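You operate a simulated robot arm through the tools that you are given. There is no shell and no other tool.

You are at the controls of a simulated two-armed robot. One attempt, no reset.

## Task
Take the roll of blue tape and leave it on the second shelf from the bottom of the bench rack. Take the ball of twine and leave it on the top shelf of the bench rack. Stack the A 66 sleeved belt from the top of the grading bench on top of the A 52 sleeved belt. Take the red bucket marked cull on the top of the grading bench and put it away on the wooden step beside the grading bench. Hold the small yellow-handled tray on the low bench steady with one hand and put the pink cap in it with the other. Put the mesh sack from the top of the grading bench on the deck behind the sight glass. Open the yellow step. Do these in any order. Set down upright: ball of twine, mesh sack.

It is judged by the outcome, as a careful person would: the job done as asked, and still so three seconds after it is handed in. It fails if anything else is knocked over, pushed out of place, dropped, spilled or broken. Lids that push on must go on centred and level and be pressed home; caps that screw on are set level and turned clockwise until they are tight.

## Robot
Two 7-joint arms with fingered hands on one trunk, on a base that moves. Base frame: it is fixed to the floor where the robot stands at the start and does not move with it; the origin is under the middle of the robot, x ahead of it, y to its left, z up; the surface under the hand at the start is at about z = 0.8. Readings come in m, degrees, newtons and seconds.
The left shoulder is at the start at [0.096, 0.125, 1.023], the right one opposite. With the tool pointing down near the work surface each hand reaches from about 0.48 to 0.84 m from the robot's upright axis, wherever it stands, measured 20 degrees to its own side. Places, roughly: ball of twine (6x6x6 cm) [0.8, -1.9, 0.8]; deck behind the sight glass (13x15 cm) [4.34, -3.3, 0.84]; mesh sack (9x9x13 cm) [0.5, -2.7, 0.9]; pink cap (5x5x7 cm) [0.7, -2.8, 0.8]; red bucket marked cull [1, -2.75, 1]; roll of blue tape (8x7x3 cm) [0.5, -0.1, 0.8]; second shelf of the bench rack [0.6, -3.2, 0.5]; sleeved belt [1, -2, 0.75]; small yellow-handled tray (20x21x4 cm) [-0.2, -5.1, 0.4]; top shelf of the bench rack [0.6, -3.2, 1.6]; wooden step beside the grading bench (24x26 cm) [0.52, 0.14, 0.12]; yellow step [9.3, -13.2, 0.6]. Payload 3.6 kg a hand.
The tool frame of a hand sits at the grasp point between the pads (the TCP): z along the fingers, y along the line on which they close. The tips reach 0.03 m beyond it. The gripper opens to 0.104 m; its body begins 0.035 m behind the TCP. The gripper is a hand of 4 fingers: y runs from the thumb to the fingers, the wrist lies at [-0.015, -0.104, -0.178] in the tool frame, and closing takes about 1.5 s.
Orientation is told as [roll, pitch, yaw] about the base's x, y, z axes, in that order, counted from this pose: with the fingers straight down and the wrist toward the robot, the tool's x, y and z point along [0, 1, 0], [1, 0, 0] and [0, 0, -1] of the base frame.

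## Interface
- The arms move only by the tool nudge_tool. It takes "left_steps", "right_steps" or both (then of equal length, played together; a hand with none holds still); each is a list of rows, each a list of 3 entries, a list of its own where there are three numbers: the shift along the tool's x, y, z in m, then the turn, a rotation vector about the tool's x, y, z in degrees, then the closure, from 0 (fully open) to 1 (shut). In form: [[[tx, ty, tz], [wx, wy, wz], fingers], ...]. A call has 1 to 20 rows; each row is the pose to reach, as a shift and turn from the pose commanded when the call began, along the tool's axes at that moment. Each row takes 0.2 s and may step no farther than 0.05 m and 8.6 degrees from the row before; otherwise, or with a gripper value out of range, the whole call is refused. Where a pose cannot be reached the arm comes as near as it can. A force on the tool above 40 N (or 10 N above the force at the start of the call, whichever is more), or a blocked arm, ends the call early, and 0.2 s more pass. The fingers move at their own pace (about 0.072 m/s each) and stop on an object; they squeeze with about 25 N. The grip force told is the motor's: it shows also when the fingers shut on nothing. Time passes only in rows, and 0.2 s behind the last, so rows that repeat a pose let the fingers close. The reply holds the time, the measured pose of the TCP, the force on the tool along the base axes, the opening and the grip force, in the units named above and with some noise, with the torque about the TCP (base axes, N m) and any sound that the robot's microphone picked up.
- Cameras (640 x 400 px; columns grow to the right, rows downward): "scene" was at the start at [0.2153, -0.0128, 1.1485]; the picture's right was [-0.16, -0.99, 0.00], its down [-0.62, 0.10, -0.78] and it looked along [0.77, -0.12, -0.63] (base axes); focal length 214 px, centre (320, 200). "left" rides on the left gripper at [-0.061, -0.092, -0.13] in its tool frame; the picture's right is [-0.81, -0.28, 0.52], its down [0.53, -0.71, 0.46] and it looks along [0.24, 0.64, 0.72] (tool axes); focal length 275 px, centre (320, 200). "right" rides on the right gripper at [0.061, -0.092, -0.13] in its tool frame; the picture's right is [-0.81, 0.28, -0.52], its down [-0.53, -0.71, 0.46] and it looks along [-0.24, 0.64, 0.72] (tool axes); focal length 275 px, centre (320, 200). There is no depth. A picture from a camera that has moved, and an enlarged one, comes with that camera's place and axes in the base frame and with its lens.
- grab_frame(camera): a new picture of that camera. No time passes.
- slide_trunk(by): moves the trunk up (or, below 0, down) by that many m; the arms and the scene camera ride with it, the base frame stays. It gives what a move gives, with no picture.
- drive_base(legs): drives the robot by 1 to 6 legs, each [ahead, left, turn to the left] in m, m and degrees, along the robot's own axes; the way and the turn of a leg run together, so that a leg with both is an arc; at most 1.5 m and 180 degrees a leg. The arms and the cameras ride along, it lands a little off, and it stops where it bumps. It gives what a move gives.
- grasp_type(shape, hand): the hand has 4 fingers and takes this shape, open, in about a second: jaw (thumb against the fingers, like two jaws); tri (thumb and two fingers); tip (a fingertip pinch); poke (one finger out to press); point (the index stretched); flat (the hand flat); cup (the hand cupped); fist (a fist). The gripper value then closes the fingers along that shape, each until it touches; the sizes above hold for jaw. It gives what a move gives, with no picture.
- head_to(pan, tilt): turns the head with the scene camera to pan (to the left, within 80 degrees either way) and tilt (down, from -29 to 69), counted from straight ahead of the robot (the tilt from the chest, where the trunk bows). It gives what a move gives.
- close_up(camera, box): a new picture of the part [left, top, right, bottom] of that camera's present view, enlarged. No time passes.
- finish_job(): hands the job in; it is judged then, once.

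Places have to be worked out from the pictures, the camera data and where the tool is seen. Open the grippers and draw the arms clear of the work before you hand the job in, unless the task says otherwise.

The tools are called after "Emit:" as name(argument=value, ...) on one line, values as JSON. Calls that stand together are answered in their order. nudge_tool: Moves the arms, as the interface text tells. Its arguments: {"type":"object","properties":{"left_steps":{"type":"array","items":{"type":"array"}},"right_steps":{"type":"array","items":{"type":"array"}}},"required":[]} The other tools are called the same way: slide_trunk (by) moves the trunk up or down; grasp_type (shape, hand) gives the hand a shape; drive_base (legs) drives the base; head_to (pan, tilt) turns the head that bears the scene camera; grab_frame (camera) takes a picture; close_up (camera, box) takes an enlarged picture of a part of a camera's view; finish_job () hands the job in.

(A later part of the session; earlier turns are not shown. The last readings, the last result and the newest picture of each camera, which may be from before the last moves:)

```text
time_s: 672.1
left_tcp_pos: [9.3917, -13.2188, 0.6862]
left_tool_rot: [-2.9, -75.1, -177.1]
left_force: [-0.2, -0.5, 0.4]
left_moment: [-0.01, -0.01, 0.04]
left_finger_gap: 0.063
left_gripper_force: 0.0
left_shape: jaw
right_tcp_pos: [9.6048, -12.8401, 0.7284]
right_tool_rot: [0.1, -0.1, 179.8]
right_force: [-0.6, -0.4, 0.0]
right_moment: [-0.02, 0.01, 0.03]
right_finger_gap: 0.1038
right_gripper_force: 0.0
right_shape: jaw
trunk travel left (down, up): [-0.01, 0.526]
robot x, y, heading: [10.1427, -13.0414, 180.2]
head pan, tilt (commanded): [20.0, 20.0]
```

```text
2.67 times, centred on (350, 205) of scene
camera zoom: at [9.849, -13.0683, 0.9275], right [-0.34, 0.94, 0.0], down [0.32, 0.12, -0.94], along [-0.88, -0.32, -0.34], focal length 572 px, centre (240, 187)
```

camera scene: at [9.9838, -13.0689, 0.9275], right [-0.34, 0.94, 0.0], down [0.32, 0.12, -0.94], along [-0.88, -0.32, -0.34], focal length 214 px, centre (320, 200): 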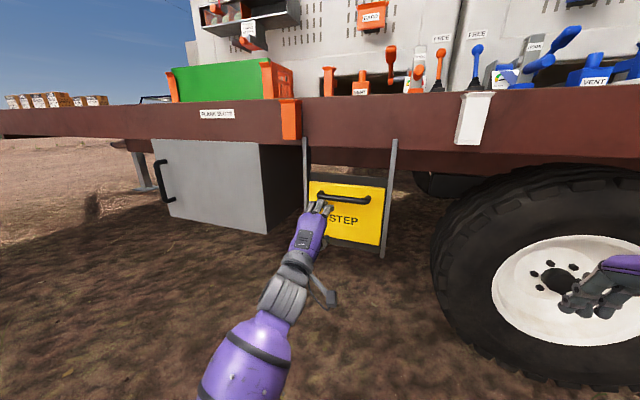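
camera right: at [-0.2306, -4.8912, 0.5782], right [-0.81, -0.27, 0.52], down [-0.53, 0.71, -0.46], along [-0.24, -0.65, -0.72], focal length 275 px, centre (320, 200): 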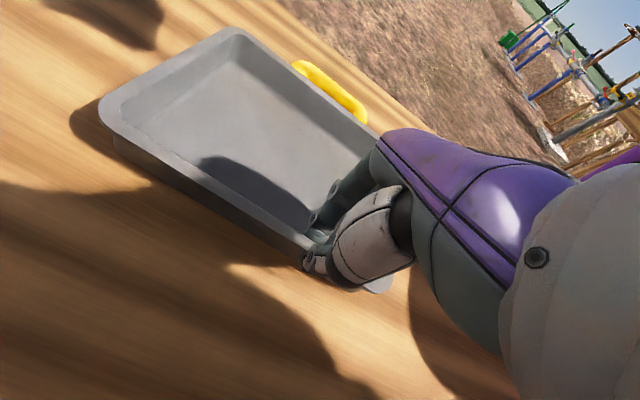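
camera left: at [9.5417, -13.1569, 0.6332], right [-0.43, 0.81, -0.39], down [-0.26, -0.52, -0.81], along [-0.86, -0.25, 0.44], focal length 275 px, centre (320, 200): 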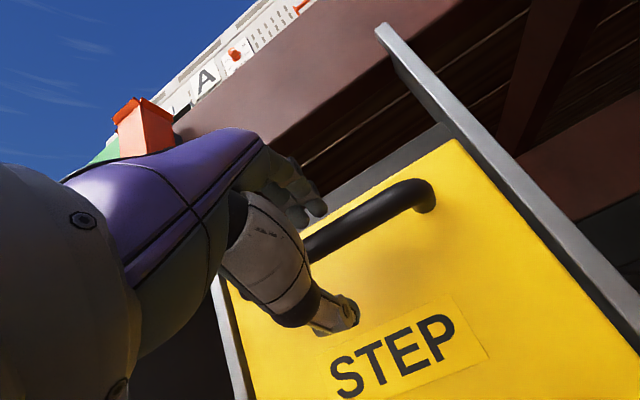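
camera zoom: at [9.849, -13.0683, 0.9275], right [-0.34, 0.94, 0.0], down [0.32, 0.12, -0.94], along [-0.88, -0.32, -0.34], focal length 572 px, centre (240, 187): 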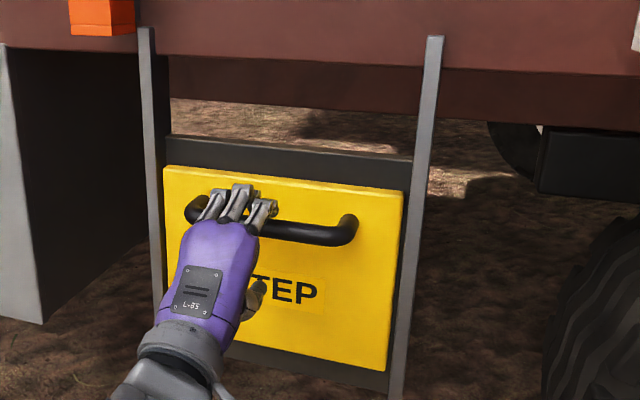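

The geometry matches. The bar is 2 cm toward the finger side and 3.6 cm ahead of the TCP. I'll raise along the closing axis first, then advance so the jaws straddle the bar.

Emit:
nudge_tool(left_steps=[[[0, 0.01, 0], [0, 0, 0], 0.4], [[0, 0.02, 0], [0, 0, 0], 0.4], [[0, 0.02, 0.012], [0, 0, 0], 0.4], [[0, 0.02, 0.0235], [0, 0, 0], 0.4]])

Emit:
grab_frame(camera="left")

Emit:
close_up(camera="scene", box=[260, 130, 440, 280])

```text
time_s: 673.1
left_tcp_pos: [9.3634, -13.2201, 0.6991]
left_tool_rot: [-2.8, -75.2, -177.2]
left_force: [-0.3, 0.1, 0.0]
left_moment: [0.01, 0.0, 0.0]
left_finger_gap: 0.0627
left_gripper_force: 0.0
left_shape: jaw
right_tcp_pos: [9.6054, -12.8408, 0.727]
right_tool_rot: [0.1, -0.1, 179.7]
right_force: [-0.4, -1.2, 0.0]
right_moment: [0.04, 0.0, -0.01]
right_finger_gap: 0.1036
right_gripper_force: 0.1
right_shape: jaw
trunk travel left (down, up): [-0.01, 0.526]
robot x, y, heading: [10.1446, -13.0418, 179.7]
head pan, tilt (commanded): [20.0, 20.0]
```

```text
taken
camera left: at [9.5135, -13.1579, 0.6463], right [-0.43, 0.81, -0.39], down [-0.26, -0.52, -0.81], along [-0.86, -0.25, 0.44], focal length 275 px, centre (320, 200)
```

left: 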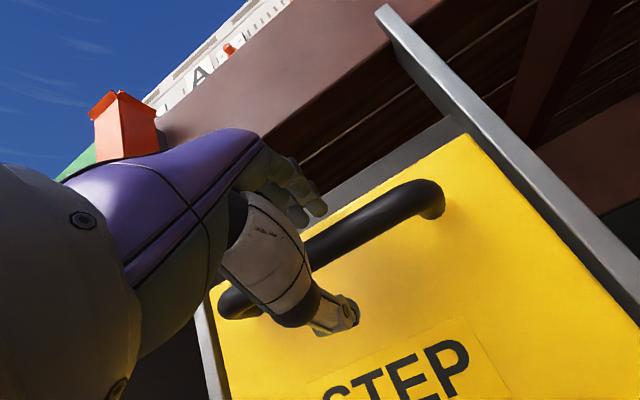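

```text
2.67 times, centred on (350, 205) of scene
camera zoom: at [9.8491, -13.0683, 0.9275], right [-0.34, 0.94, 0.0], down [0.32, 0.12, -0.94], along [-0.88, -0.32, -0.34], focal length 572 px, centre (240, 187)
```

zoom: 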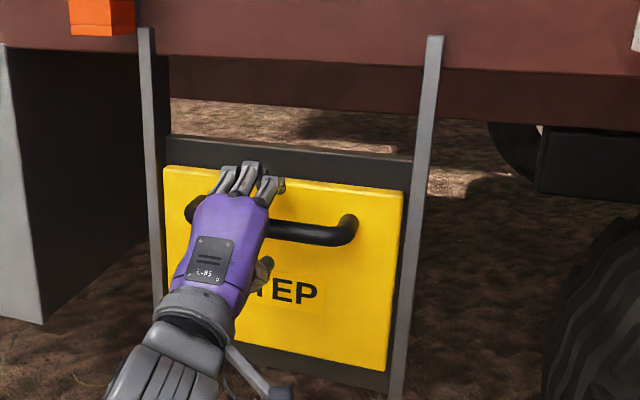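

The bar runs between fingers (above) and thumb (below). I'll close on it.

Emit:
nudge_tool(left_steps=[[[0, 0, 0], [0, 0, 0], 0.5], [[0, 0, 0], [0, 0, 0], 0.6], [[0, 0, 0], [0, 0, 0], 0.7], [[0, 0, 0], [0, 0, 0], 0.85], [[0, 0, 0], [0, 0, 0], 1], [[0, 0, 0], [0, 0, 0], 1], [[0, 0, 0], [0, 0, 0], 1]])

Emit:
grab_frame(camera="left")

Emit:
close_up(camera="scene", box=[260, 130, 440, 280])

```text
time_s: 674.7
left_tcp_pos: [9.3622, -13.2196, 0.6975]
left_tool_rot: [-2.8, -75.1, -177.2]
left_force: [-6.1, -0.2, -4.2]
left_moment: [-0.03, 0.03, -0.01]
left_finger_gap: 0.011
left_gripper_force: 25.1
left_shape: jaw
right_tcp_pos: [9.6045, -12.8405, 0.7269]
right_tool_rot: [0.2, 0.1, 179.8]
right_force: [-0.7, -0.7, 1.1]
right_moment: [-0.01, -0.01, 0.01]
right_finger_gap: 0.1037
right_gripper_force: 0.1
right_shape: jaw
trunk travel left (down, up): [-0.01, 0.526]
robot x, y, heading: [10.1405, -13.0358, 180.1]
head pan, tilt (commanded): [20.0, 20.0]
```

```text
taken
camera left: at [9.5131, -13.1578, 0.6455], right [-0.43, 0.81, -0.39], down [-0.26, -0.52, -0.81], along [-0.87, -0.25, 0.43], focal length 275 px, centre (320, 200)
```

left: 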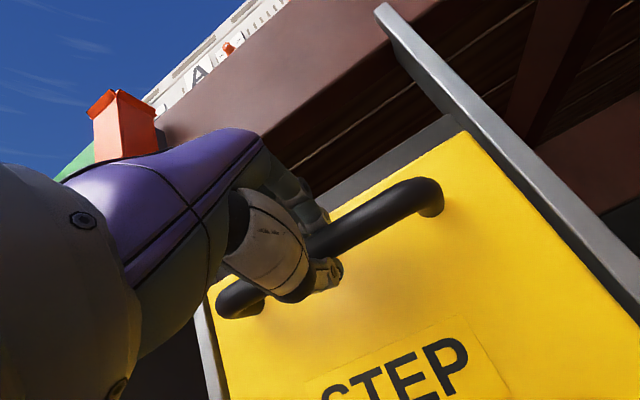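

```text
2.67 times, centred on (350, 205) of scene
camera zoom: at [9.8484, -13.0684, 0.9273], right [-0.34, 0.94, 0.0], down [0.32, 0.12, -0.94], along [-0.88, -0.32, -0.34], focal length 572 px, centre (240, 187)
```

zoom: 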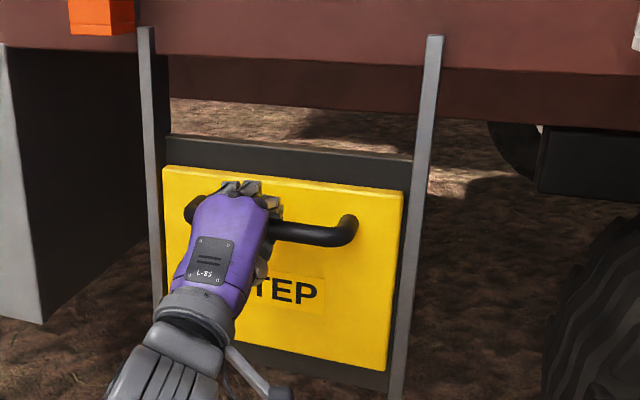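

Gripped, with an 11 mm gap on the bar. I'll pull out 2 cm along the expected arc and look at how the panel moves.

Emit:
nudge_tool(left_steps=[[[0, -0.005, -0.009], [0, 0, 0], 1], [[0, -0.0109, -0.0175], [0, 0, 0], 1]])

Emit:
close_up(camera="scene", box=[260, 130, 440, 280])

Emit:
grab_frame(camera="left")

```text
time_s: 675.3
left_tcp_pos: [9.3832, -13.22, 0.691]
left_tool_rot: [-3.0, -75.0, -177.1]
left_force: [-3.8, 0.3, -9.2]
left_moment: [-0.06, -0.02, -0.01]
left_finger_gap: 0.0109
left_gripper_force: 25.0
left_shape: jaw
right_tcp_pos: [9.6047, -12.8403, 0.7261]
right_tool_rot: [0.1, 0.0, 179.8]
right_force: [-0.2, -0.3, 0.0]
right_moment: [0.02, 0.01, 0.0]
right_finger_gap: 0.1039
right_gripper_force: 0.0
right_shape: jaw
trunk travel left (down, up): [-0.01, 0.526]
robot x, y, heading: [10.142, -13.0385, 179.9]
head pan, tilt (commanded): [20.0, 20.0]
```

```text
2.67 times, centred on (350, 205) of scene
camera zoom: at [9.8482, -13.0685, 0.9272], right [-0.34, 0.94, 0.0], down [0.32, 0.12, -0.94], along [-0.88, -0.32, -0.34], focal length 572 px, centre (240, 187)
```

zoom: 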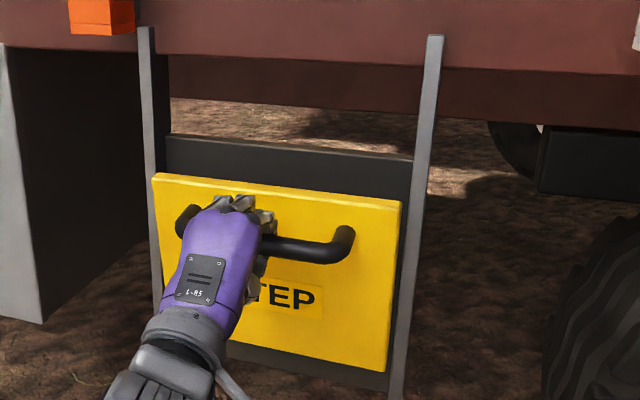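

```text
taken
camera left: at [9.5333, -13.1577, 0.639], right [-0.43, 0.81, -0.39], down [-0.25, -0.52, -0.81], along [-0.87, -0.25, 0.43], focal length 275 px, centre (320, 200)
```

left: 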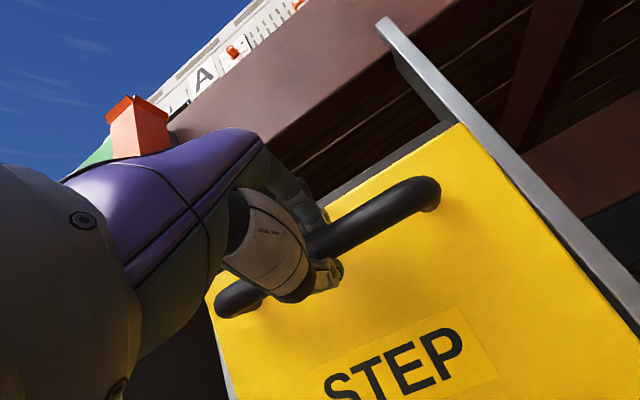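

The panel swings out from the top with its hinge at the bottom, like an oven door. I'll follow the arc (radius ≈0.19 m about the bottom hinge) to about 30° and check forces.

Emit:
nudge_tool(left_steps=[[[0, -0.0164, -0.0193], [-2, 0, 0], 1], [[0, -0.0364, -0.0371], [-4, 0, 0], 1], [[0, -0.0586, -0.0519], [-6, 0, 0], 1]])

Emit:
grab_frame(camera="scene")

Emit:
grab_frame(camera="left")

```text
time_s: 676.1
left_tcp_pos: [9.4474, -13.2194, 0.646]
left_tool_rot: [-4.9, -80.6, -175.0]
left_force: [-15.7, -2.9, -16.5]
left_moment: [-0.04, 0.07, 0.04]
left_finger_gap: 0.0109
left_gripper_force: 25.0
left_shape: jaw
right_tcp_pos: [9.603, -12.8399, 0.7254]
right_tool_rot: [0.0, 0.1, 179.7]
right_force: [-0.1, 0.2, 0.1]
right_moment: [0.0, -0.01, 0.01]
right_finger_gap: 0.1038
right_gripper_force: 0.0
right_shape: jaw
trunk travel left (down, up): [-0.01, 0.526]
robot x, y, heading: [10.1439, -13.0346, 179.8]
head pan, tilt (commanded): [20.0, 20.0]
```

```text
taken
camera scene: at [9.8468, -13.0688, 0.9267], right [-0.34, 0.94, 0.0], down [0.32, 0.12, -0.94], along [-0.88, -0.32, -0.34], focal length 214 px, centre (320, 200)
```

scene: 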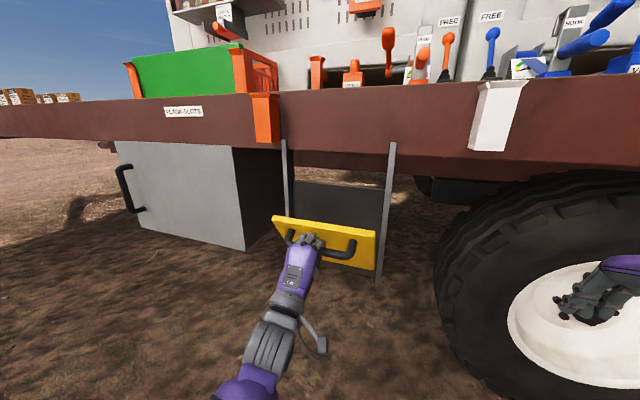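

```text
taken
camera left: at [9.5907, -13.1563, 0.5794], right [-0.47, 0.81, -0.34], down [-0.33, -0.52, -0.79], along [-0.82, -0.25, 0.51], focal length 275 px, centre (320, 200)
```

left: 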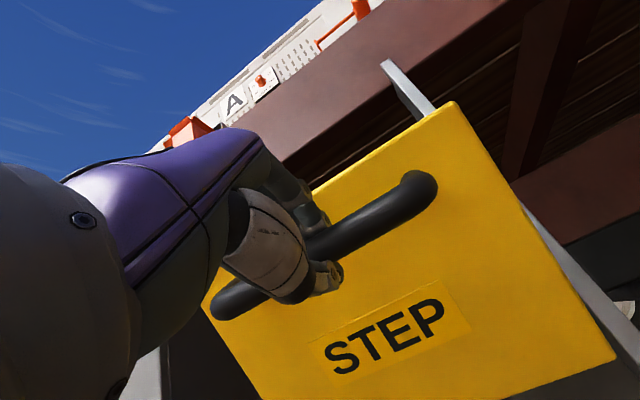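

The panel is at about 30° and opening well. The pull shows my radius was slightly large, so I'll continue along a corrected arc.

Emit:
nudge_tool(left_steps=[[[0, -0.0242, -0.0083], [-2.5, 0, 0], 1], [[0, -0.048, -0.0177], [-5, 0, 0], 1], [[0, -0.073, -0.0238], [-7.5, 0, 0], 1]])

Emit:
grab_frame(camera="left")

Emit:
close_up(camera="scene", box=[220, 130, 440, 310])

```text
time_s: 676.9
left_tcp_pos: [9.4716, -13.2236, 0.6075]
left_tool_rot: [134.0, -87.6, 46.3]
left_force: [-15.2, 16.1, -11.1]
left_moment: [-0.07, 0.02, -0.12]
left_finger_gap: 0.0111
left_gripper_force: 24.7
left_shape: jaw
right_tcp_pos: [9.6039, -12.8407, 0.7253]
right_tool_rot: [0.1, 0.0, 179.8]
right_force: [-0.2, -0.3, 0.3]
right_moment: [0.04, -0.01, 0.03]
right_finger_gap: 0.1038
right_gripper_force: 0.1
right_shape: jaw
trunk travel left (down, up): [-0.01, 0.526]
robot x, y, heading: [10.144, -13.0377, 179.7]
head pan, tilt (commanded): [20.0, 20.0]
```

```text
taken
camera left: at [9.5997, -13.166, 0.5121], right [-0.53, 0.8, -0.28], down [-0.47, -0.56, -0.68], along [-0.7, -0.23, 0.67], focal length 275 px, centre (320, 200)
```

left: 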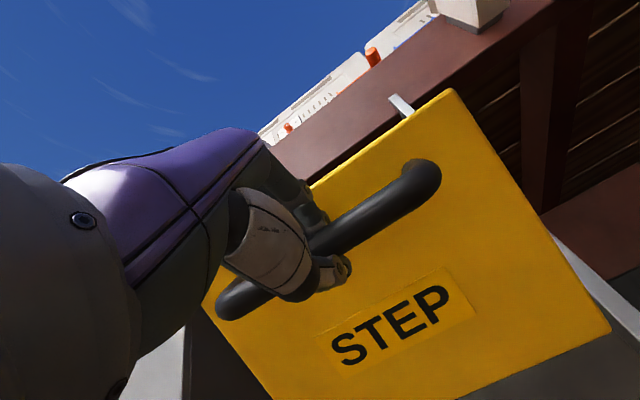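

```text
2.22 times, centred on (330, 220) of scene
camera zoom: at [9.8475, -13.0674, 0.9272], right [-0.34, 0.94, 0.0], down [0.32, 0.12, -0.94], along [-0.88, -0.32, -0.34], focal length 477 px, centre (298, 156)
```

zoom: 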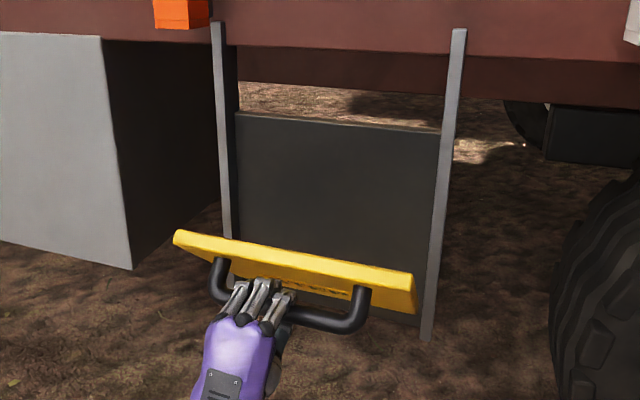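

It's about half open. I'll hold still a moment to let the arm settle and re-read.

Emit:
nudge_tool(left_steps=[[[0, 0, 0], [0, 0, 0], 1], [[0, 0, 0], [0, 0, 0], 1]])

Emit:
close_up(camera="scene", box=[220, 130, 440, 310])

```text
time_s: 677.5
left_tcp_pos: [9.4713, -13.2242, 0.6065]
left_tool_rot: [132.5, -87.8, 47.5]
left_force: [-14.8, 14.4, -9.9]
left_moment: [-0.04, 0.01, -0.12]
left_finger_gap: 0.0112
left_gripper_force: 25.0
left_shape: jaw
right_tcp_pos: [9.6038, -12.8398, 0.7263]
right_tool_rot: [0.2, 0.0, 179.8]
right_force: [0.0, 0.7, -0.3]
right_moment: [0.01, -0.01, 0.0]
right_finger_gap: 0.1041
right_gripper_force: 0.1
right_shape: jaw
trunk travel left (down, up): [-0.01, 0.526]
robot x, y, heading: [10.1399, -13.0416, 179.7]
head pan, tilt (commanded): [20.0, 20.0]
```

```text
2.22 times, centred on (330, 220) of scene
camera zoom: at [9.8476, -13.0677, 0.9271], right [-0.34, 0.94, 0.0], down [0.32, 0.12, -0.94], along [-0.88, -0.32, -0.34], focal length 477 px, centre (298, 156)
```

zoom: 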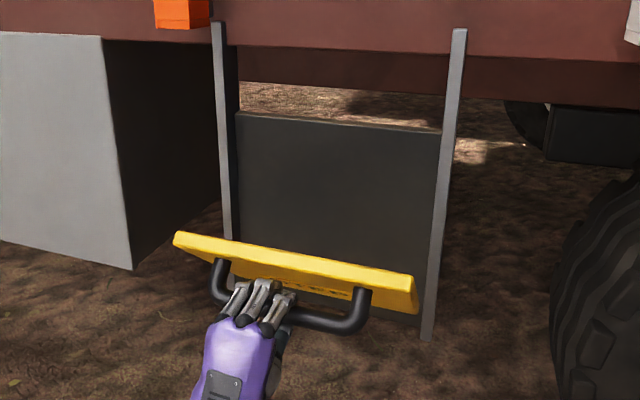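

The wrist is near its limit with the hand horizontal. I'll continue down the arc while letting the hand pitch back toward pointing downward.

Emit:
nudge_tool(left_steps=[[[0, -0.012, -0.006], [3, 0, 0], 1], [[0, -0.0238, -0.0111], [6, 0, 0], 1], [[0, -0.036, -0.0152], [9, 0, 0], 1], [[0, -0.0487, -0.0187], [12, 0, 0], 1], [[0, -0.0487, -0.0187], [12, 0, 0], 1]])

Emit:
grab_frame(camera="left")

Emit:
close_up(camera="scene", box=[220, 130, 440, 310])

```text
time_s: 678.2
left_tcp_pos: [9.4889, -13.224, 0.5582]
left_tool_rot: [9.4, -82.1, 170.8]
left_force: [-24.0, 1.3, -9.6]
left_moment: [-0.01, 0.45, 0.08]
left_finger_gap: 0.0087
left_gripper_force: 24.6
left_shape: jaw
right_tcp_pos: [9.6021, -12.8402, 0.7255]
right_tool_rot: [0.1, 0.0, 179.8]
right_force: [0.0, -0.2, -0.4]
right_moment: [-0.02, -0.01, -0.02]
right_finger_gap: 0.104
right_gripper_force: 0.1
right_shape: jaw
trunk travel left (down, up): [-0.01, 0.526]
robot x, y, heading: [10.1427, -13.037, 179.9]
head pan, tilt (commanded): [20.0, 20.0]
stopped in row 3 (left hand): the force on the tool passed its limit at 46 N (the readings are from after the stop); the commanded pose is now the measured one
```

```text
taken
camera left: at [9.6311, -13.1646, 0.4843], right [-0.48, 0.8, -0.36], down [-0.35, -0.55, -0.76], along [-0.81, -0.23, 0.55], focal length 275 px, centre (320, 200)
```

left: 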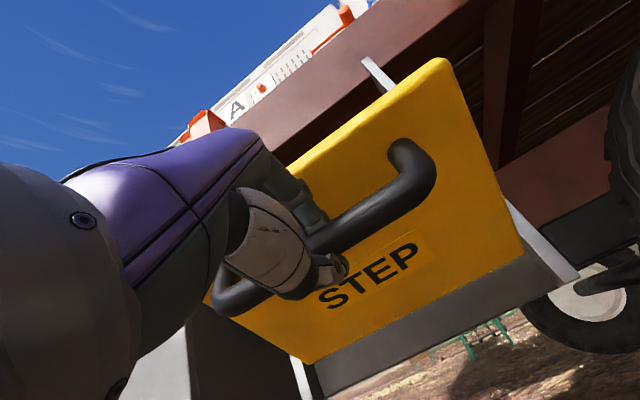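

```text
2.22 times, centred on (330, 220) of scene
camera zoom: at [9.8466, -13.0685, 0.9265], right [-0.34, 0.94, 0.0], down [0.32, 0.12, -0.94], along [-0.88, -0.32, -0.34], focal length 477 px, centre (298, 156)
```

zoom: 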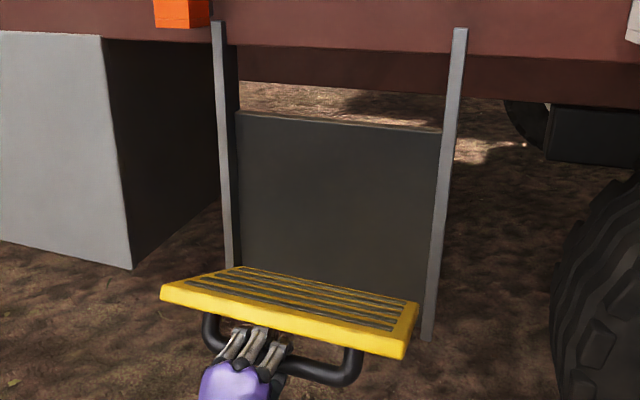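

It's around 65° open, showing the black-striped tread. I was pulling slightly too far outward, so I'll continue straight down with a slightly smaller radius.

Emit:
nudge_tool(left_steps=[[[0, 0, 0.005], [0, 0, 0], 1], [[0, -0.012, 0.007], [1, 0, 0], 1], [[0, -0.0244, 0.0075], [2, 0, 0], 1], [[0, -0.037, 0.009], [3, 0, 0], 1], [[0, -0.049, 0.0105], [4, 0, 0], 1]])

Emit:
close_up(camera="scene", box=[220, 130, 440, 310])

```text
time_s: 679.4
left_tcp_pos: [9.4872, -13.2244, 0.5104]
left_tool_rot: [6.1, -78.7, 173.9]
left_force: [-5.6, 6.4, -2.5]
left_moment: [0.02, 0.41, 0.0]
left_finger_gap: 0.0088
left_gripper_force: 25.6
left_shape: jaw
right_tcp_pos: [9.6044, -12.84, 0.7261]
right_tool_rot: [0.1, 0.0, 179.8]
right_force: [0.3, -0.4, 0.8]
right_moment: [0.01, 0.0, 0.02]
right_finger_gap: 0.104
right_gripper_force: 0.1
right_shape: jaw
trunk travel left (down, up): [-0.01, 0.526]
robot x, y, heading: [10.1415, -13.0369, 179.7]
head pan, tilt (commanded): [20.0, 20.0]
```

```text
2.22 times, centred on (330, 220) of scene
camera zoom: at [9.8484, -13.0682, 0.9274], right [-0.34, 0.94, 0.0], down [0.32, 0.12, -0.94], along [-0.88, -0.32, -0.34], focal length 477 px, centre (298, 156)
```

zoom: 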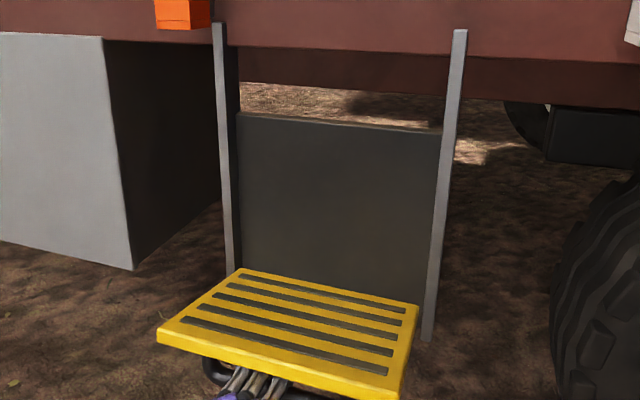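

It is nearly horizontal now (about 78°). I'll continue down to the stop.

Emit:
nudge_tool(left_steps=[[[0, -0.01, 0.0035], [1, 0, 0], 1], [[0, -0.02, 0.007], [2, 0, 0], 1], [[0, -0.03, 0.011], [3, 0, 0], 1], [[0, -0.036, 0.0135], [4, 0, 0], 1]])

Emit:
close_up(camera="scene", box=[220, 130, 440, 310])

Emit:
grab_frame(camera="left")

```text
time_s: 680.4
left_tcp_pos: [9.4828, -13.2253, 0.4749]
left_tool_rot: [4.5, -74.9, 175.8]
left_force: [12.8, 5.8, 1.2]
left_moment: [0.13, 1.94, 0.13]
left_finger_gap: 0.0089
left_gripper_force: 25.2
left_shape: jaw
right_tcp_pos: [9.6058, -12.8401, 0.7279]
right_tool_rot: [0.2, -0.1, 179.8]
right_force: [0.5, 0.0, 0.2]
right_moment: [0.01, 0.0, -0.01]
right_finger_gap: 0.1036
right_gripper_force: 0.1
right_shape: jaw
trunk travel left (down, up): [-0.01, 0.526]
robot x, y, heading: [10.1443, -13.0368, 179.9]
head pan, tilt (commanded): [20.0, 20.0]
```

```text
2.22 times, centred on (330, 220) of scene
camera zoom: at [9.85, -13.0684, 0.9278], right [-0.34, 0.94, 0.0], down [0.32, 0.12, -0.94], along [-0.88, -0.32, -0.34], focal length 477 px, centre (298, 156)
```

zoom: 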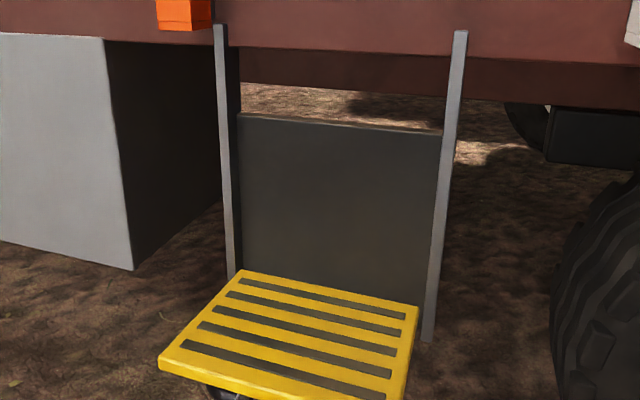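

```text
taken
camera left: at [9.6331, -13.1659, 0.4201], right [-0.43, 0.8, -0.42], down [-0.25, -0.55, -0.8], along [-0.87, -0.24, 0.44], focal length 275 px, centre (320, 200)
```

left: 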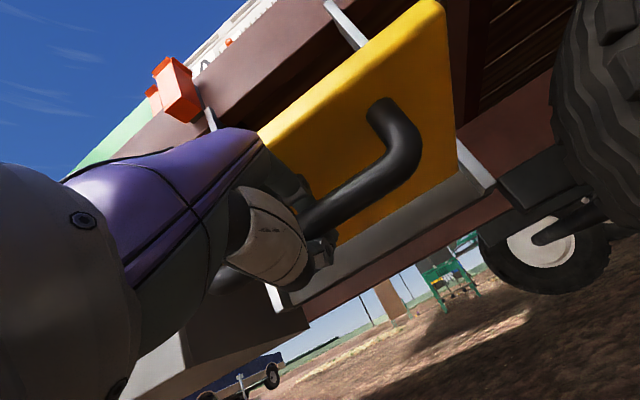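

The tread now reads level: back edge z≈0.519, front edge z≈0.525. I'll release the bar gently by opening while dropping slightly so the fingers don't lift the tread, then withdraw horizontally.

Emit:
nudge_tool(left_steps=[[[0, -0.003, 0], [0, 0, 0], 0.85], [[0, -0.007, 0], [0, 0, 0], 0.75], [[0, -0.01, 0], [0, 0, 0], 0.67], [[0, -0.01, 0], [0, 0, 0], 0.65], [[0, -0.01, 0], [0, 0, 0], 0.65]])

Emit:
grab_frame(camera="left")

Emit:
close_up(camera="scene", box=[220, 130, 440, 310])

```text
time_s: 681.6
left_tcp_pos: [9.4833, -13.226, 0.4615]
left_tool_rot: [4.5, -74.5, 175.7]
left_force: [-2.7, -0.3, -8.0]
left_moment: [0.19, -0.15, -0.03]
left_finger_gap: 0.0337
left_gripper_force: 0.2
left_shape: jaw
right_tcp_pos: [9.6037, -12.8418, 0.727]
right_tool_rot: [0.1, 0.0, 179.8]
right_force: [-0.5, -0.1, -0.2]
right_moment: [0.01, 0.02, 0.03]
right_finger_gap: 0.1038
right_gripper_force: 0.0
right_shape: jaw
trunk travel left (down, up): [-0.01, 0.526]
robot x, y, heading: [10.1418, -13.0383, 179.9]
head pan, tilt (commanded): [20.0, 20.0]
```

```text
taken
camera left: at [9.634, -13.1664, 0.4092], right [-0.43, 0.8, -0.42], down [-0.25, -0.55, -0.8], along [-0.87, -0.24, 0.43], focal length 275 px, centre (320, 200)
```

left: 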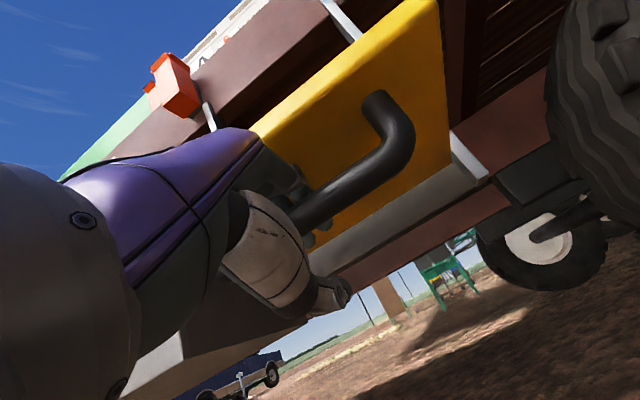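

```text
2.22 times, centred on (330, 220) of scene
camera zoom: at [9.8481, -13.0688, 0.9273], right [-0.34, 0.94, 0.0], down [0.32, 0.12, -0.94], along [-0.88, -0.32, -0.34], focal length 477 px, centre (298, 156)
```

zoom: 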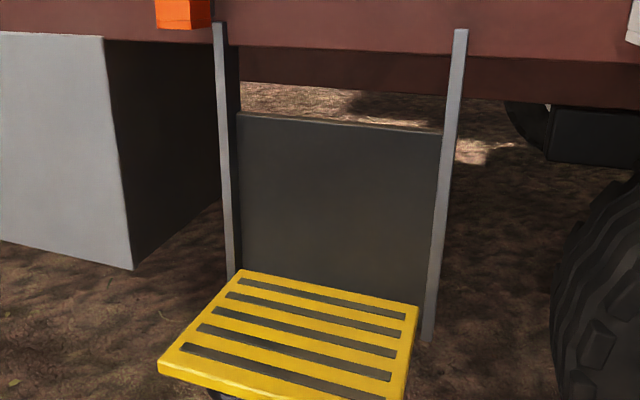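

The fingers are pushing slightly up on the tread's underside. I'll drop 7 mm and withdraw horizontally outward.

Emit:
nudge_tool(left_steps=[[[0, -0.007, 0], [0, 0, 0], 0.65], [[0, -0.0098, -0.0097], [0, 0, 0], 0.65], [[0, -0.0135, -0.024], [0, 0, 0], 0.65], [[0, -0.02, -0.048], [0, 0, 0], 0.65], [[0, -0.03, -0.087], [0, 0, 0], 0.65], [[0, -0.04, -0.125], [0, 0, 0], 0.65]])

Emit:
grab_frame(camera="left")

Emit:
close_up(camera="scene", box=[220, 130, 440, 310])

```text
time_s: 682.3
left_tcp_pos: [9.4957, -13.2258, 0.4599]
left_tool_rot: [4.3, -74.8, 175.8]
left_force: [-25.8, -1.5, -1.1]
left_moment: [0.08, -0.52, -0.27]
left_finger_gap: 0.0381
left_gripper_force: 0.0
left_shape: jaw
right_tcp_pos: [9.6035, -12.84, 0.7263]
right_tool_rot: [0.1, 0.0, 179.8]
right_force: [-0.5, -0.4, 0.8]
right_moment: [-0.03, 0.0, -0.01]
right_finger_gap: 0.1038
right_gripper_force: 0.0
right_shape: jaw
trunk travel left (down, up): [-0.01, 0.526]
robot x, y, heading: [10.1422, -13.0406, 179.6]
head pan, tilt (commanded): [20.0, 20.0]
stopped in row 3 (left hand): the force on the tool passed its limit at 47 N (the readings are from after the stop); the commanded pose is now the measured one
```

```text
taken
camera left: at [9.6466, -13.1661, 0.4054], right [-0.43, 0.8, -0.42], down [-0.25, -0.55, -0.8], along [-0.87, -0.23, 0.44], focal length 275 px, centre (320, 200)
```

left: 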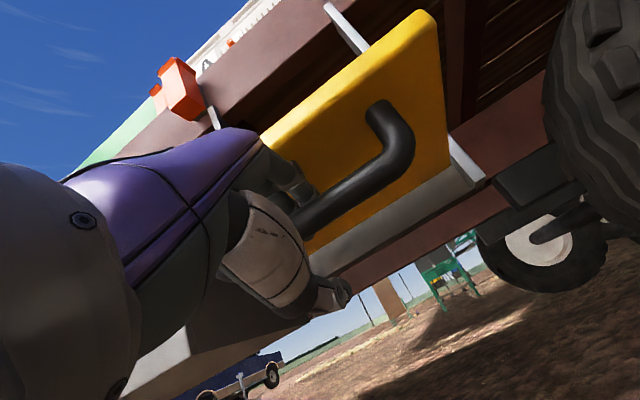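

```text
2.22 times, centred on (330, 220) of scene
camera zoom: at [9.8467, -13.0683, 0.9271], right [-0.34, 0.94, 0.0], down [0.32, 0.12, -0.94], along [-0.88, -0.32, -0.34], focal length 477 px, centre (298, 156)
```

zoom: 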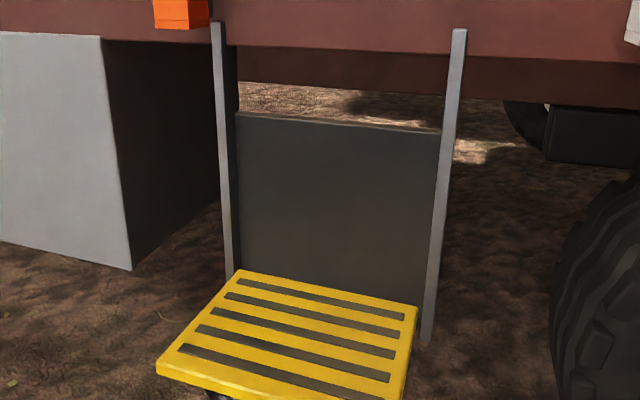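

The fingertips are still hooked behind the bar. I'll ease back in, then open further while lowering the hand so that the tips rise over the bar.

Emit:
nudge_tool(left_steps=[[[0, 0, 0.006], [0, 0, 0], 0.65], [[0, 0, 0.01], [0, 0, 0], 0.65], [[0, -0.006, 0.01], [0, 0, 0], 0.55], [[0, -0.012, 0.01], [0, 0, 0], 0.45], [[0, -0.017, 0.01], [0, 0, 0], 0.35], [[0, -0.017, 0.01], [0, 0, 0], 0.33]])

Emit:
grab_frame(camera="left")

```text
time_s: 683.7
left_tcp_pos: [9.4917, -13.2256, 0.4405]
left_tool_rot: [4.5, -75.1, 175.6]
left_force: [-2.0, -0.6, 2.7]
left_moment: [0.03, -0.04, 0.0]
left_finger_gap: 0.07
left_gripper_force: 0.0
left_shape: jaw
right_tcp_pos: [9.6045, -12.839, 0.727]
right_tool_rot: [0.1, -0.1, 179.7]
right_force: [-0.1, 0.1, 0.7]
right_moment: [-0.02, 0.03, 0.01]
right_finger_gap: 0.1037
right_gripper_force: 0.0
right_shape: jaw
trunk travel left (down, up): [-0.01, 0.526]
robot x, y, heading: [10.1419, -13.0393, 179.7]
head pan, tilt (commanded): [20.0, 20.0]
```

```text
taken
camera left: at [9.6422, -13.166, 0.3873], right [-0.43, 0.8, -0.42], down [-0.26, -0.55, -0.8], along [-0.87, -0.23, 0.44], focal length 275 px, centre (320, 200)
```

left: 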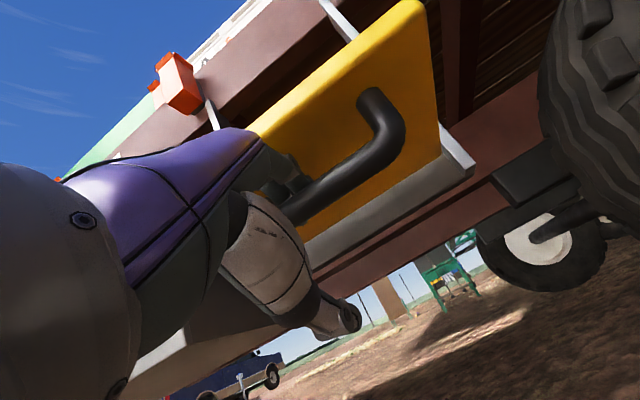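

Forces are nearly zero now. I'll try withdrawing outward slowly.

Emit:
nudge_tool(left_steps=[[[0, -0.0026, -0.0097], [0, 0, 0], 0.33], [[0, -0.0052, -0.0193], [0, 0, 0], 0.33]])

Emit:
grab_frame(camera="left")

```text
time_s: 684.3
left_tcp_pos: [9.5107, -13.2258, 0.4413]
left_tool_rot: [4.5, -75.0, 175.6]
left_force: [-34.3, 0.4, 7.2]
left_moment: [-0.08, -0.82, -0.28]
left_finger_gap: 0.0809
left_gripper_force: 0.0
left_shape: jaw
right_tcp_pos: [9.6022, -12.8391, 0.7269]
right_tool_rot: [0.2, 0.0, 179.8]
right_force: [0.0, -0.4, 0.9]
right_moment: [-0.02, 0.02, 0.02]
right_finger_gap: 0.1037
right_gripper_force: 0.1
right_shape: jaw
trunk travel left (down, up): [-0.01, 0.526]
robot x, y, heading: [10.1398, -13.0411, 179.6]
head pan, tilt (commanded): [20.0, 20.0]
```

```text
taken
camera left: at [9.6608, -13.1662, 0.387], right [-0.43, 0.8, -0.42], down [-0.26, -0.55, -0.8], along [-0.87, -0.23, 0.44], focal length 275 px, centre (320, 200)
```

left: 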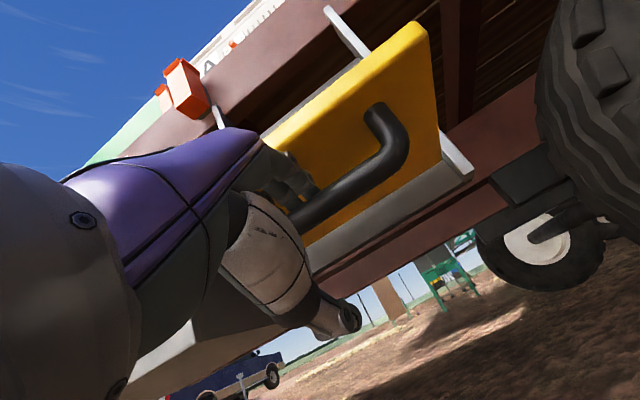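

Still catching, though the fingers are giving way. I'll ease back in, open fully and drop the hand a bit more.

Emit:
nudge_tool(left_steps=[[[0, 0.002, 0.01], [0, 0, 0], 0.33], [[0, 0.003, 0.02], [0, 0, 0], 0.33], [[0, -0.005, 0.022], [0, 0, 0], 0.2], [[0, -0.012, 0.024], [-2, 0, 0], 0.1], [[0, -0.018, 0.026], [-4, 0, 0], 0], [[0, -0.018, 0.026], [-4, 0, 0], 0]])

Emit:
grab_frame(camera="left")

Emit:
close_up(camera="scene", box=[220, 130, 440, 310])

```text
time_s: 685.7
left_tcp_pos: [9.4929, -13.2261, 0.4241]
left_tool_rot: [6.6, -79.9, 173.6]
left_force: [-9.6, -2.1, 31.2]
left_moment: [0.11, -0.22, -0.01]
left_finger_gap: 0.1038
left_gripper_force: 0.0
left_shape: jaw
right_tcp_pos: [9.606, -12.8395, 0.7297]
right_tool_rot: [0.0, -0.1, 179.8]
right_force: [-0.5, 0.8, 0.0]
right_moment: [-0.01, -0.01, 0.03]
right_finger_gap: 0.1038
right_gripper_force: 0.0
right_shape: jaw
trunk travel left (down, up): [-0.01, 0.526]
robot x, y, heading: [10.14, -13.0382, 179.8]
head pan, tilt (commanded): [20.0, 20.0]
```

```text
taken
camera left: at [9.6367, -13.1672, 0.3563], right [-0.46, 0.8, -0.38], down [-0.32, -0.55, -0.77], along [-0.83, -0.23, 0.51], focal length 275 px, centre (320, 200)
```

left: 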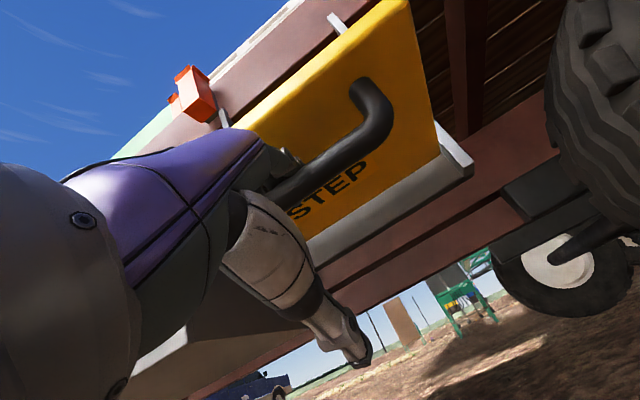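

```text
2.22 times, centred on (330, 220) of scene
camera zoom: at [9.8498, -13.0678, 0.9281], right [-0.34, 0.94, 0.0], down [0.32, 0.12, -0.94], along [-0.88, -0.32, -0.34], focal length 477 px, centre (298, 156)
```

zoom: 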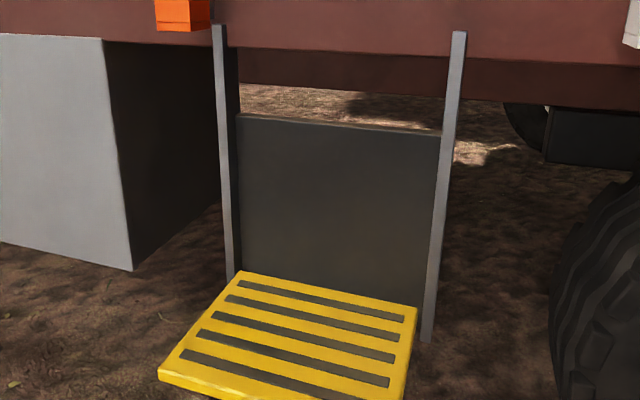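

Now the open fingers press down on the bar. I'll rise 8 mm and withdraw outward in small steps.

Emit:
nudge_tool(left_steps=[[[0, 0.0079, -0.0014], [0, 0, 0], 0], [[0, 0.0062, -0.0112], [0, 0, 0], 0], [[0, 0.0044, -0.0211], [0, 0, 0], 0]])

Emit:
grab_frame(camera="left")

```text
time_s: 686.5
left_tcp_pos: [9.5136, -13.2268, 0.4255]
left_tool_rot: [6.4, -79.0, 173.7]
left_force: [-8.6, 0.7, 14.2]
left_moment: [-0.12, 0.07, -0.07]
left_finger_gap: 0.1038
left_gripper_force: 0.0
left_shape: jaw
right_tcp_pos: [9.604, -12.8397, 0.7277]
right_tool_rot: [0.0, -0.1, 179.8]
right_force: [1.0, 0.1, 1.5]
right_moment: [-0.03, 0.02, -0.04]
right_finger_gap: 0.1038
right_gripper_force: 0.1
right_shape: jaw
trunk travel left (down, up): [-0.01, 0.526]
robot x, y, heading: [10.142, -13.0399, 179.6]
head pan, tilt (commanded): [20.0, 20.0]
```

```text
taken
camera left: at [9.6592, -13.1668, 0.3603], right [-0.46, 0.8, -0.39], down [-0.31, -0.55, -0.78], along [-0.83, -0.23, 0.5], focal length 275 px, centre (320, 200)
```

left: 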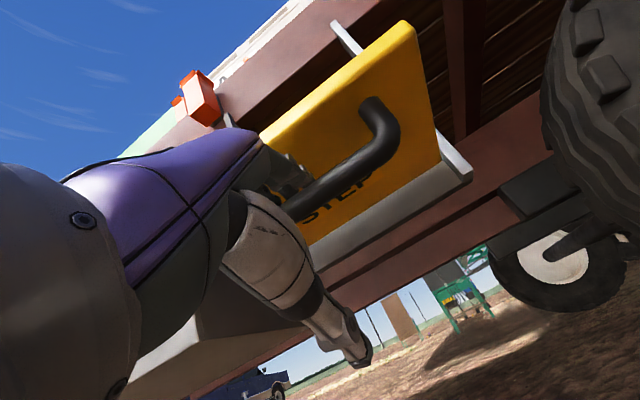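

It's sliding out now. I'll continue outward.

Emit:
nudge_tool(left_steps=[[[0, 0.002, -0.0104], [0, 0, 0], 0], [[0, 0.0005, -0.0202], [0, 0, 0], 0], [[0, -0.001, -0.03], [0, 0, 0], 0], [[0, -0.004, -0.05], [0, 0, 0], 0]])

Emit:
grab_frame(camera="left")

Emit:
grab_frame(camera="scene")

```text
time_s: 687.5
left_tcp_pos: [9.5632, -13.227, 0.4299]
left_tool_rot: [6.0, -78.8, 174.2]
left_force: [-0.4, -0.4, 0.1]
left_moment: [0.0, 0.02, 0.01]
left_finger_gap: 0.1038
left_gripper_force: 0.0
left_shape: jaw
right_tcp_pos: [9.6041, -12.8409, 0.7265]
right_tool_rot: [0.1, -0.2, 179.8]
right_force: [0.0, 0.0, 0.4]
right_moment: [0.01, 0.02, -0.03]
right_finger_gap: 0.1039
right_gripper_force: 0.1
right_shape: jaw
trunk travel left (down, up): [-0.01, 0.526]
robot x, y, heading: [10.1432, -13.038, 179.4]
head pan, tilt (commanded): [20.0, 20.0]
```

```text
taken
camera left: at [9.7092, -13.167, 0.3659], right [-0.45, 0.8, -0.39], down [-0.31, -0.55, -0.78], along [-0.83, -0.23, 0.5], focal length 275 px, centre (320, 200)
```

left: 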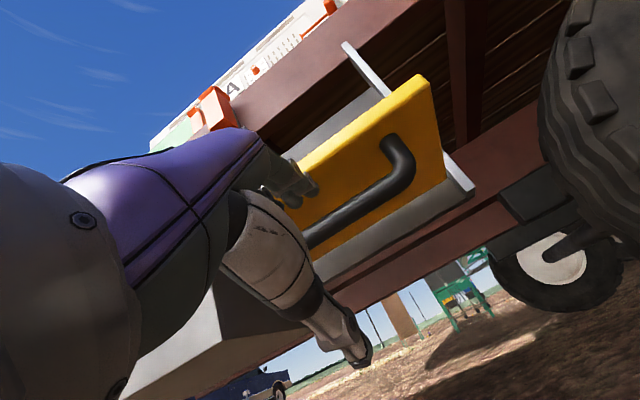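

```text
taken
camera scene: at [9.8483, -13.0683, 0.9275], right [-0.34, 0.94, 0.0], down [0.32, 0.12, -0.94], along [-0.88, -0.32, -0.34], focal length 214 px, centre (320, 200)
```

scene: 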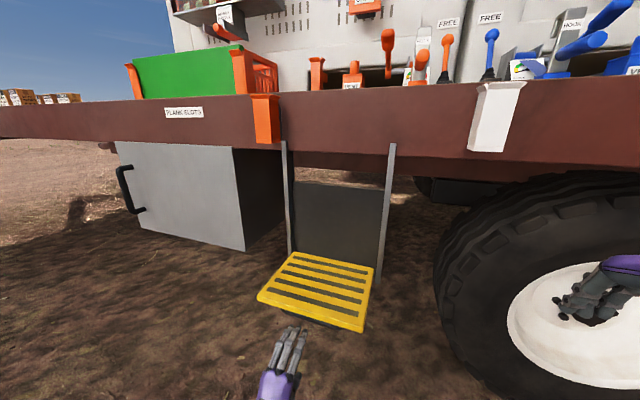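

The hand is free and the step stays down. I'll zoom in to check whether it's fully level.

Emit:
close_up(camera="scene", box=[230, 170, 410, 350])

Emit:
close_up(camera="left", box=[260, 40, 500, 290])

```text
2.22 times, centred on (320, 260) of scene
camera zoom: at [9.8483, -13.0683, 0.9275], right [-0.34, 0.94, 0.0], down [0.32, 0.12, -0.94], along [-0.88, -0.32, -0.34], focal length 477 px, centre (320, 67)
```

zoom: 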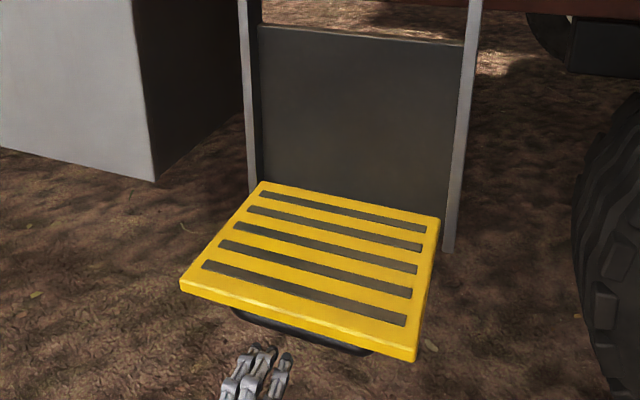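

```text
1.60 times, centred on (380, 165) of left
camera zoom: at [9.7092, -13.167, 0.3659], right [-0.45, 0.8, -0.39], down [-0.31, -0.55, -0.78], along [-0.83, -0.23, 0.5], focal length 440 px, centre (224, 256)
```

zoom: 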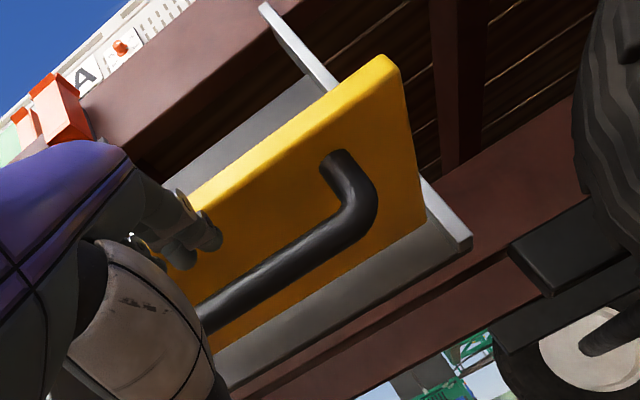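

The tread's back and front edges are both at z≈0.51–0.52 and its depth is 0.216 m, so it is fully open and level. I'll back away and bring the arm back to neutral.

Emit:
drive_base(legs=[[-0.5, 0, 0]])

Emit:
nudge_tool(left_steps=[[[0, 0.03, 0], [8, 0, 0], 0], [[0, 0.06, 0], [16, 0, 0], 0], [[0, 0.09, 0], [24, 0, 0], 0], [[0, 0.12, 0], [32, 0, 0], 0], [[0, 0.15, 0], [40, 0, 0], 0], [[0, 0.18, 0], [48, 0, 0], 0], [[0, 0.21, 0], [56, 0, 0], 0], [[0, 0.24, 0], [64, 0, 0], 0], [[0, 0.26, 0], [72, 0, 0], 0], [[0, 0.26, 0], [78, 0, 0], 0]])

Emit:
head_to(pan=10, tilt=20)

Emit:
grab_frame(camera="scene")

```text
time_s: 690.5
left_tcp_pos: [10.0672, -13.2291, 0.4314]
left_tool_rot: [6.0, -78.9, 174.1]
left_force: [0.8, -0.3, 0.4]
left_moment: [-0.01, -0.02, 0.0]
left_finger_gap: 0.1037
left_gripper_force: 0.1
left_shape: jaw
right_tcp_pos: [10.1069, -12.8417, 0.7281]
right_tool_rot: [0.1, -0.1, 179.9]
right_force: [-0.2, -0.2, -0.9]
right_moment: [-0.01, -0.01, 0.0]
right_finger_gap: 0.1036
right_gripper_force: 0.1
right_shape: jaw
trunk travel left (down, up): [-0.01, 0.526]
robot x, y, heading: [10.6475, -13.0385, 179.7]
head pan, tilt (commanded): [20.0, 20.0]
```

```text
time_s: 692.6
left_tcp_pos: [10.0181, -13.2237, 0.6849]
left_tool_rot: [1.2, -0.8, -179.9]
left_force: [-0.4, -0.3, -0.4]
left_moment: [-0.02, -0.01, -0.01]
left_finger_gap: 0.104
left_gripper_force: 0.1
left_shape: jaw
right_tcp_pos: [10.107, -12.8426, 0.7276]
right_tool_rot: [0.1, -0.1, 179.9]
right_force: [-0.8, -0.1, 0.6]
right_moment: [0.03, 0.03, -0.02]
right_finger_gap: 0.1037
right_gripper_force: 0.0
right_shape: jaw
trunk travel left (down, up): [-0.01, 0.526]
robot x, y, heading: [10.6479, -13.0397, 180.0]
head pan, tilt (commanded): [20.0, 20.0]
```

```text
time_s: 693.4
left_tcp_pos: [10.0165, -13.2232, 0.6858]
left_tool_rot: [1.2, -1.0, -179.9]
left_force: [0.0, -0.1, 0.2]
left_moment: [0.02, 0.03, 0.0]
left_finger_gap: 0.1041
left_gripper_force: 0.0
left_shape: jaw
right_tcp_pos: [10.1074, -12.8413, 0.7278]
right_tool_rot: [0.1, -0.1, 179.8]
right_force: [0.0, -0.8, 0.3]
right_moment: [0.01, 0.0, 0.01]
right_finger_gap: 0.1037
right_gripper_force: 0.1
right_shape: jaw
trunk travel left (down, up): [-0.01, 0.526]
robot x, y, heading: [10.6427, -13.0382, 180.0]
head pan, tilt (commanded): [10.0, 20.0]
```

```text
taken
camera scene: at [10.3477, -13.0543, 0.9275], right [-0.17, 0.99, 0.0], down [0.34, 0.06, -0.94], along [-0.93, -0.16, -0.34], focal length 214 px, centre (320, 200)
```

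scene: 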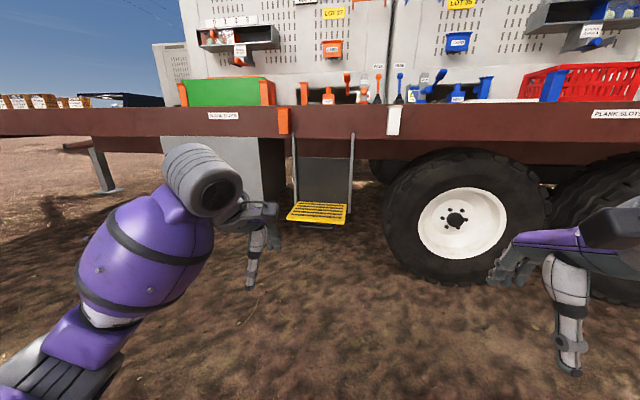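

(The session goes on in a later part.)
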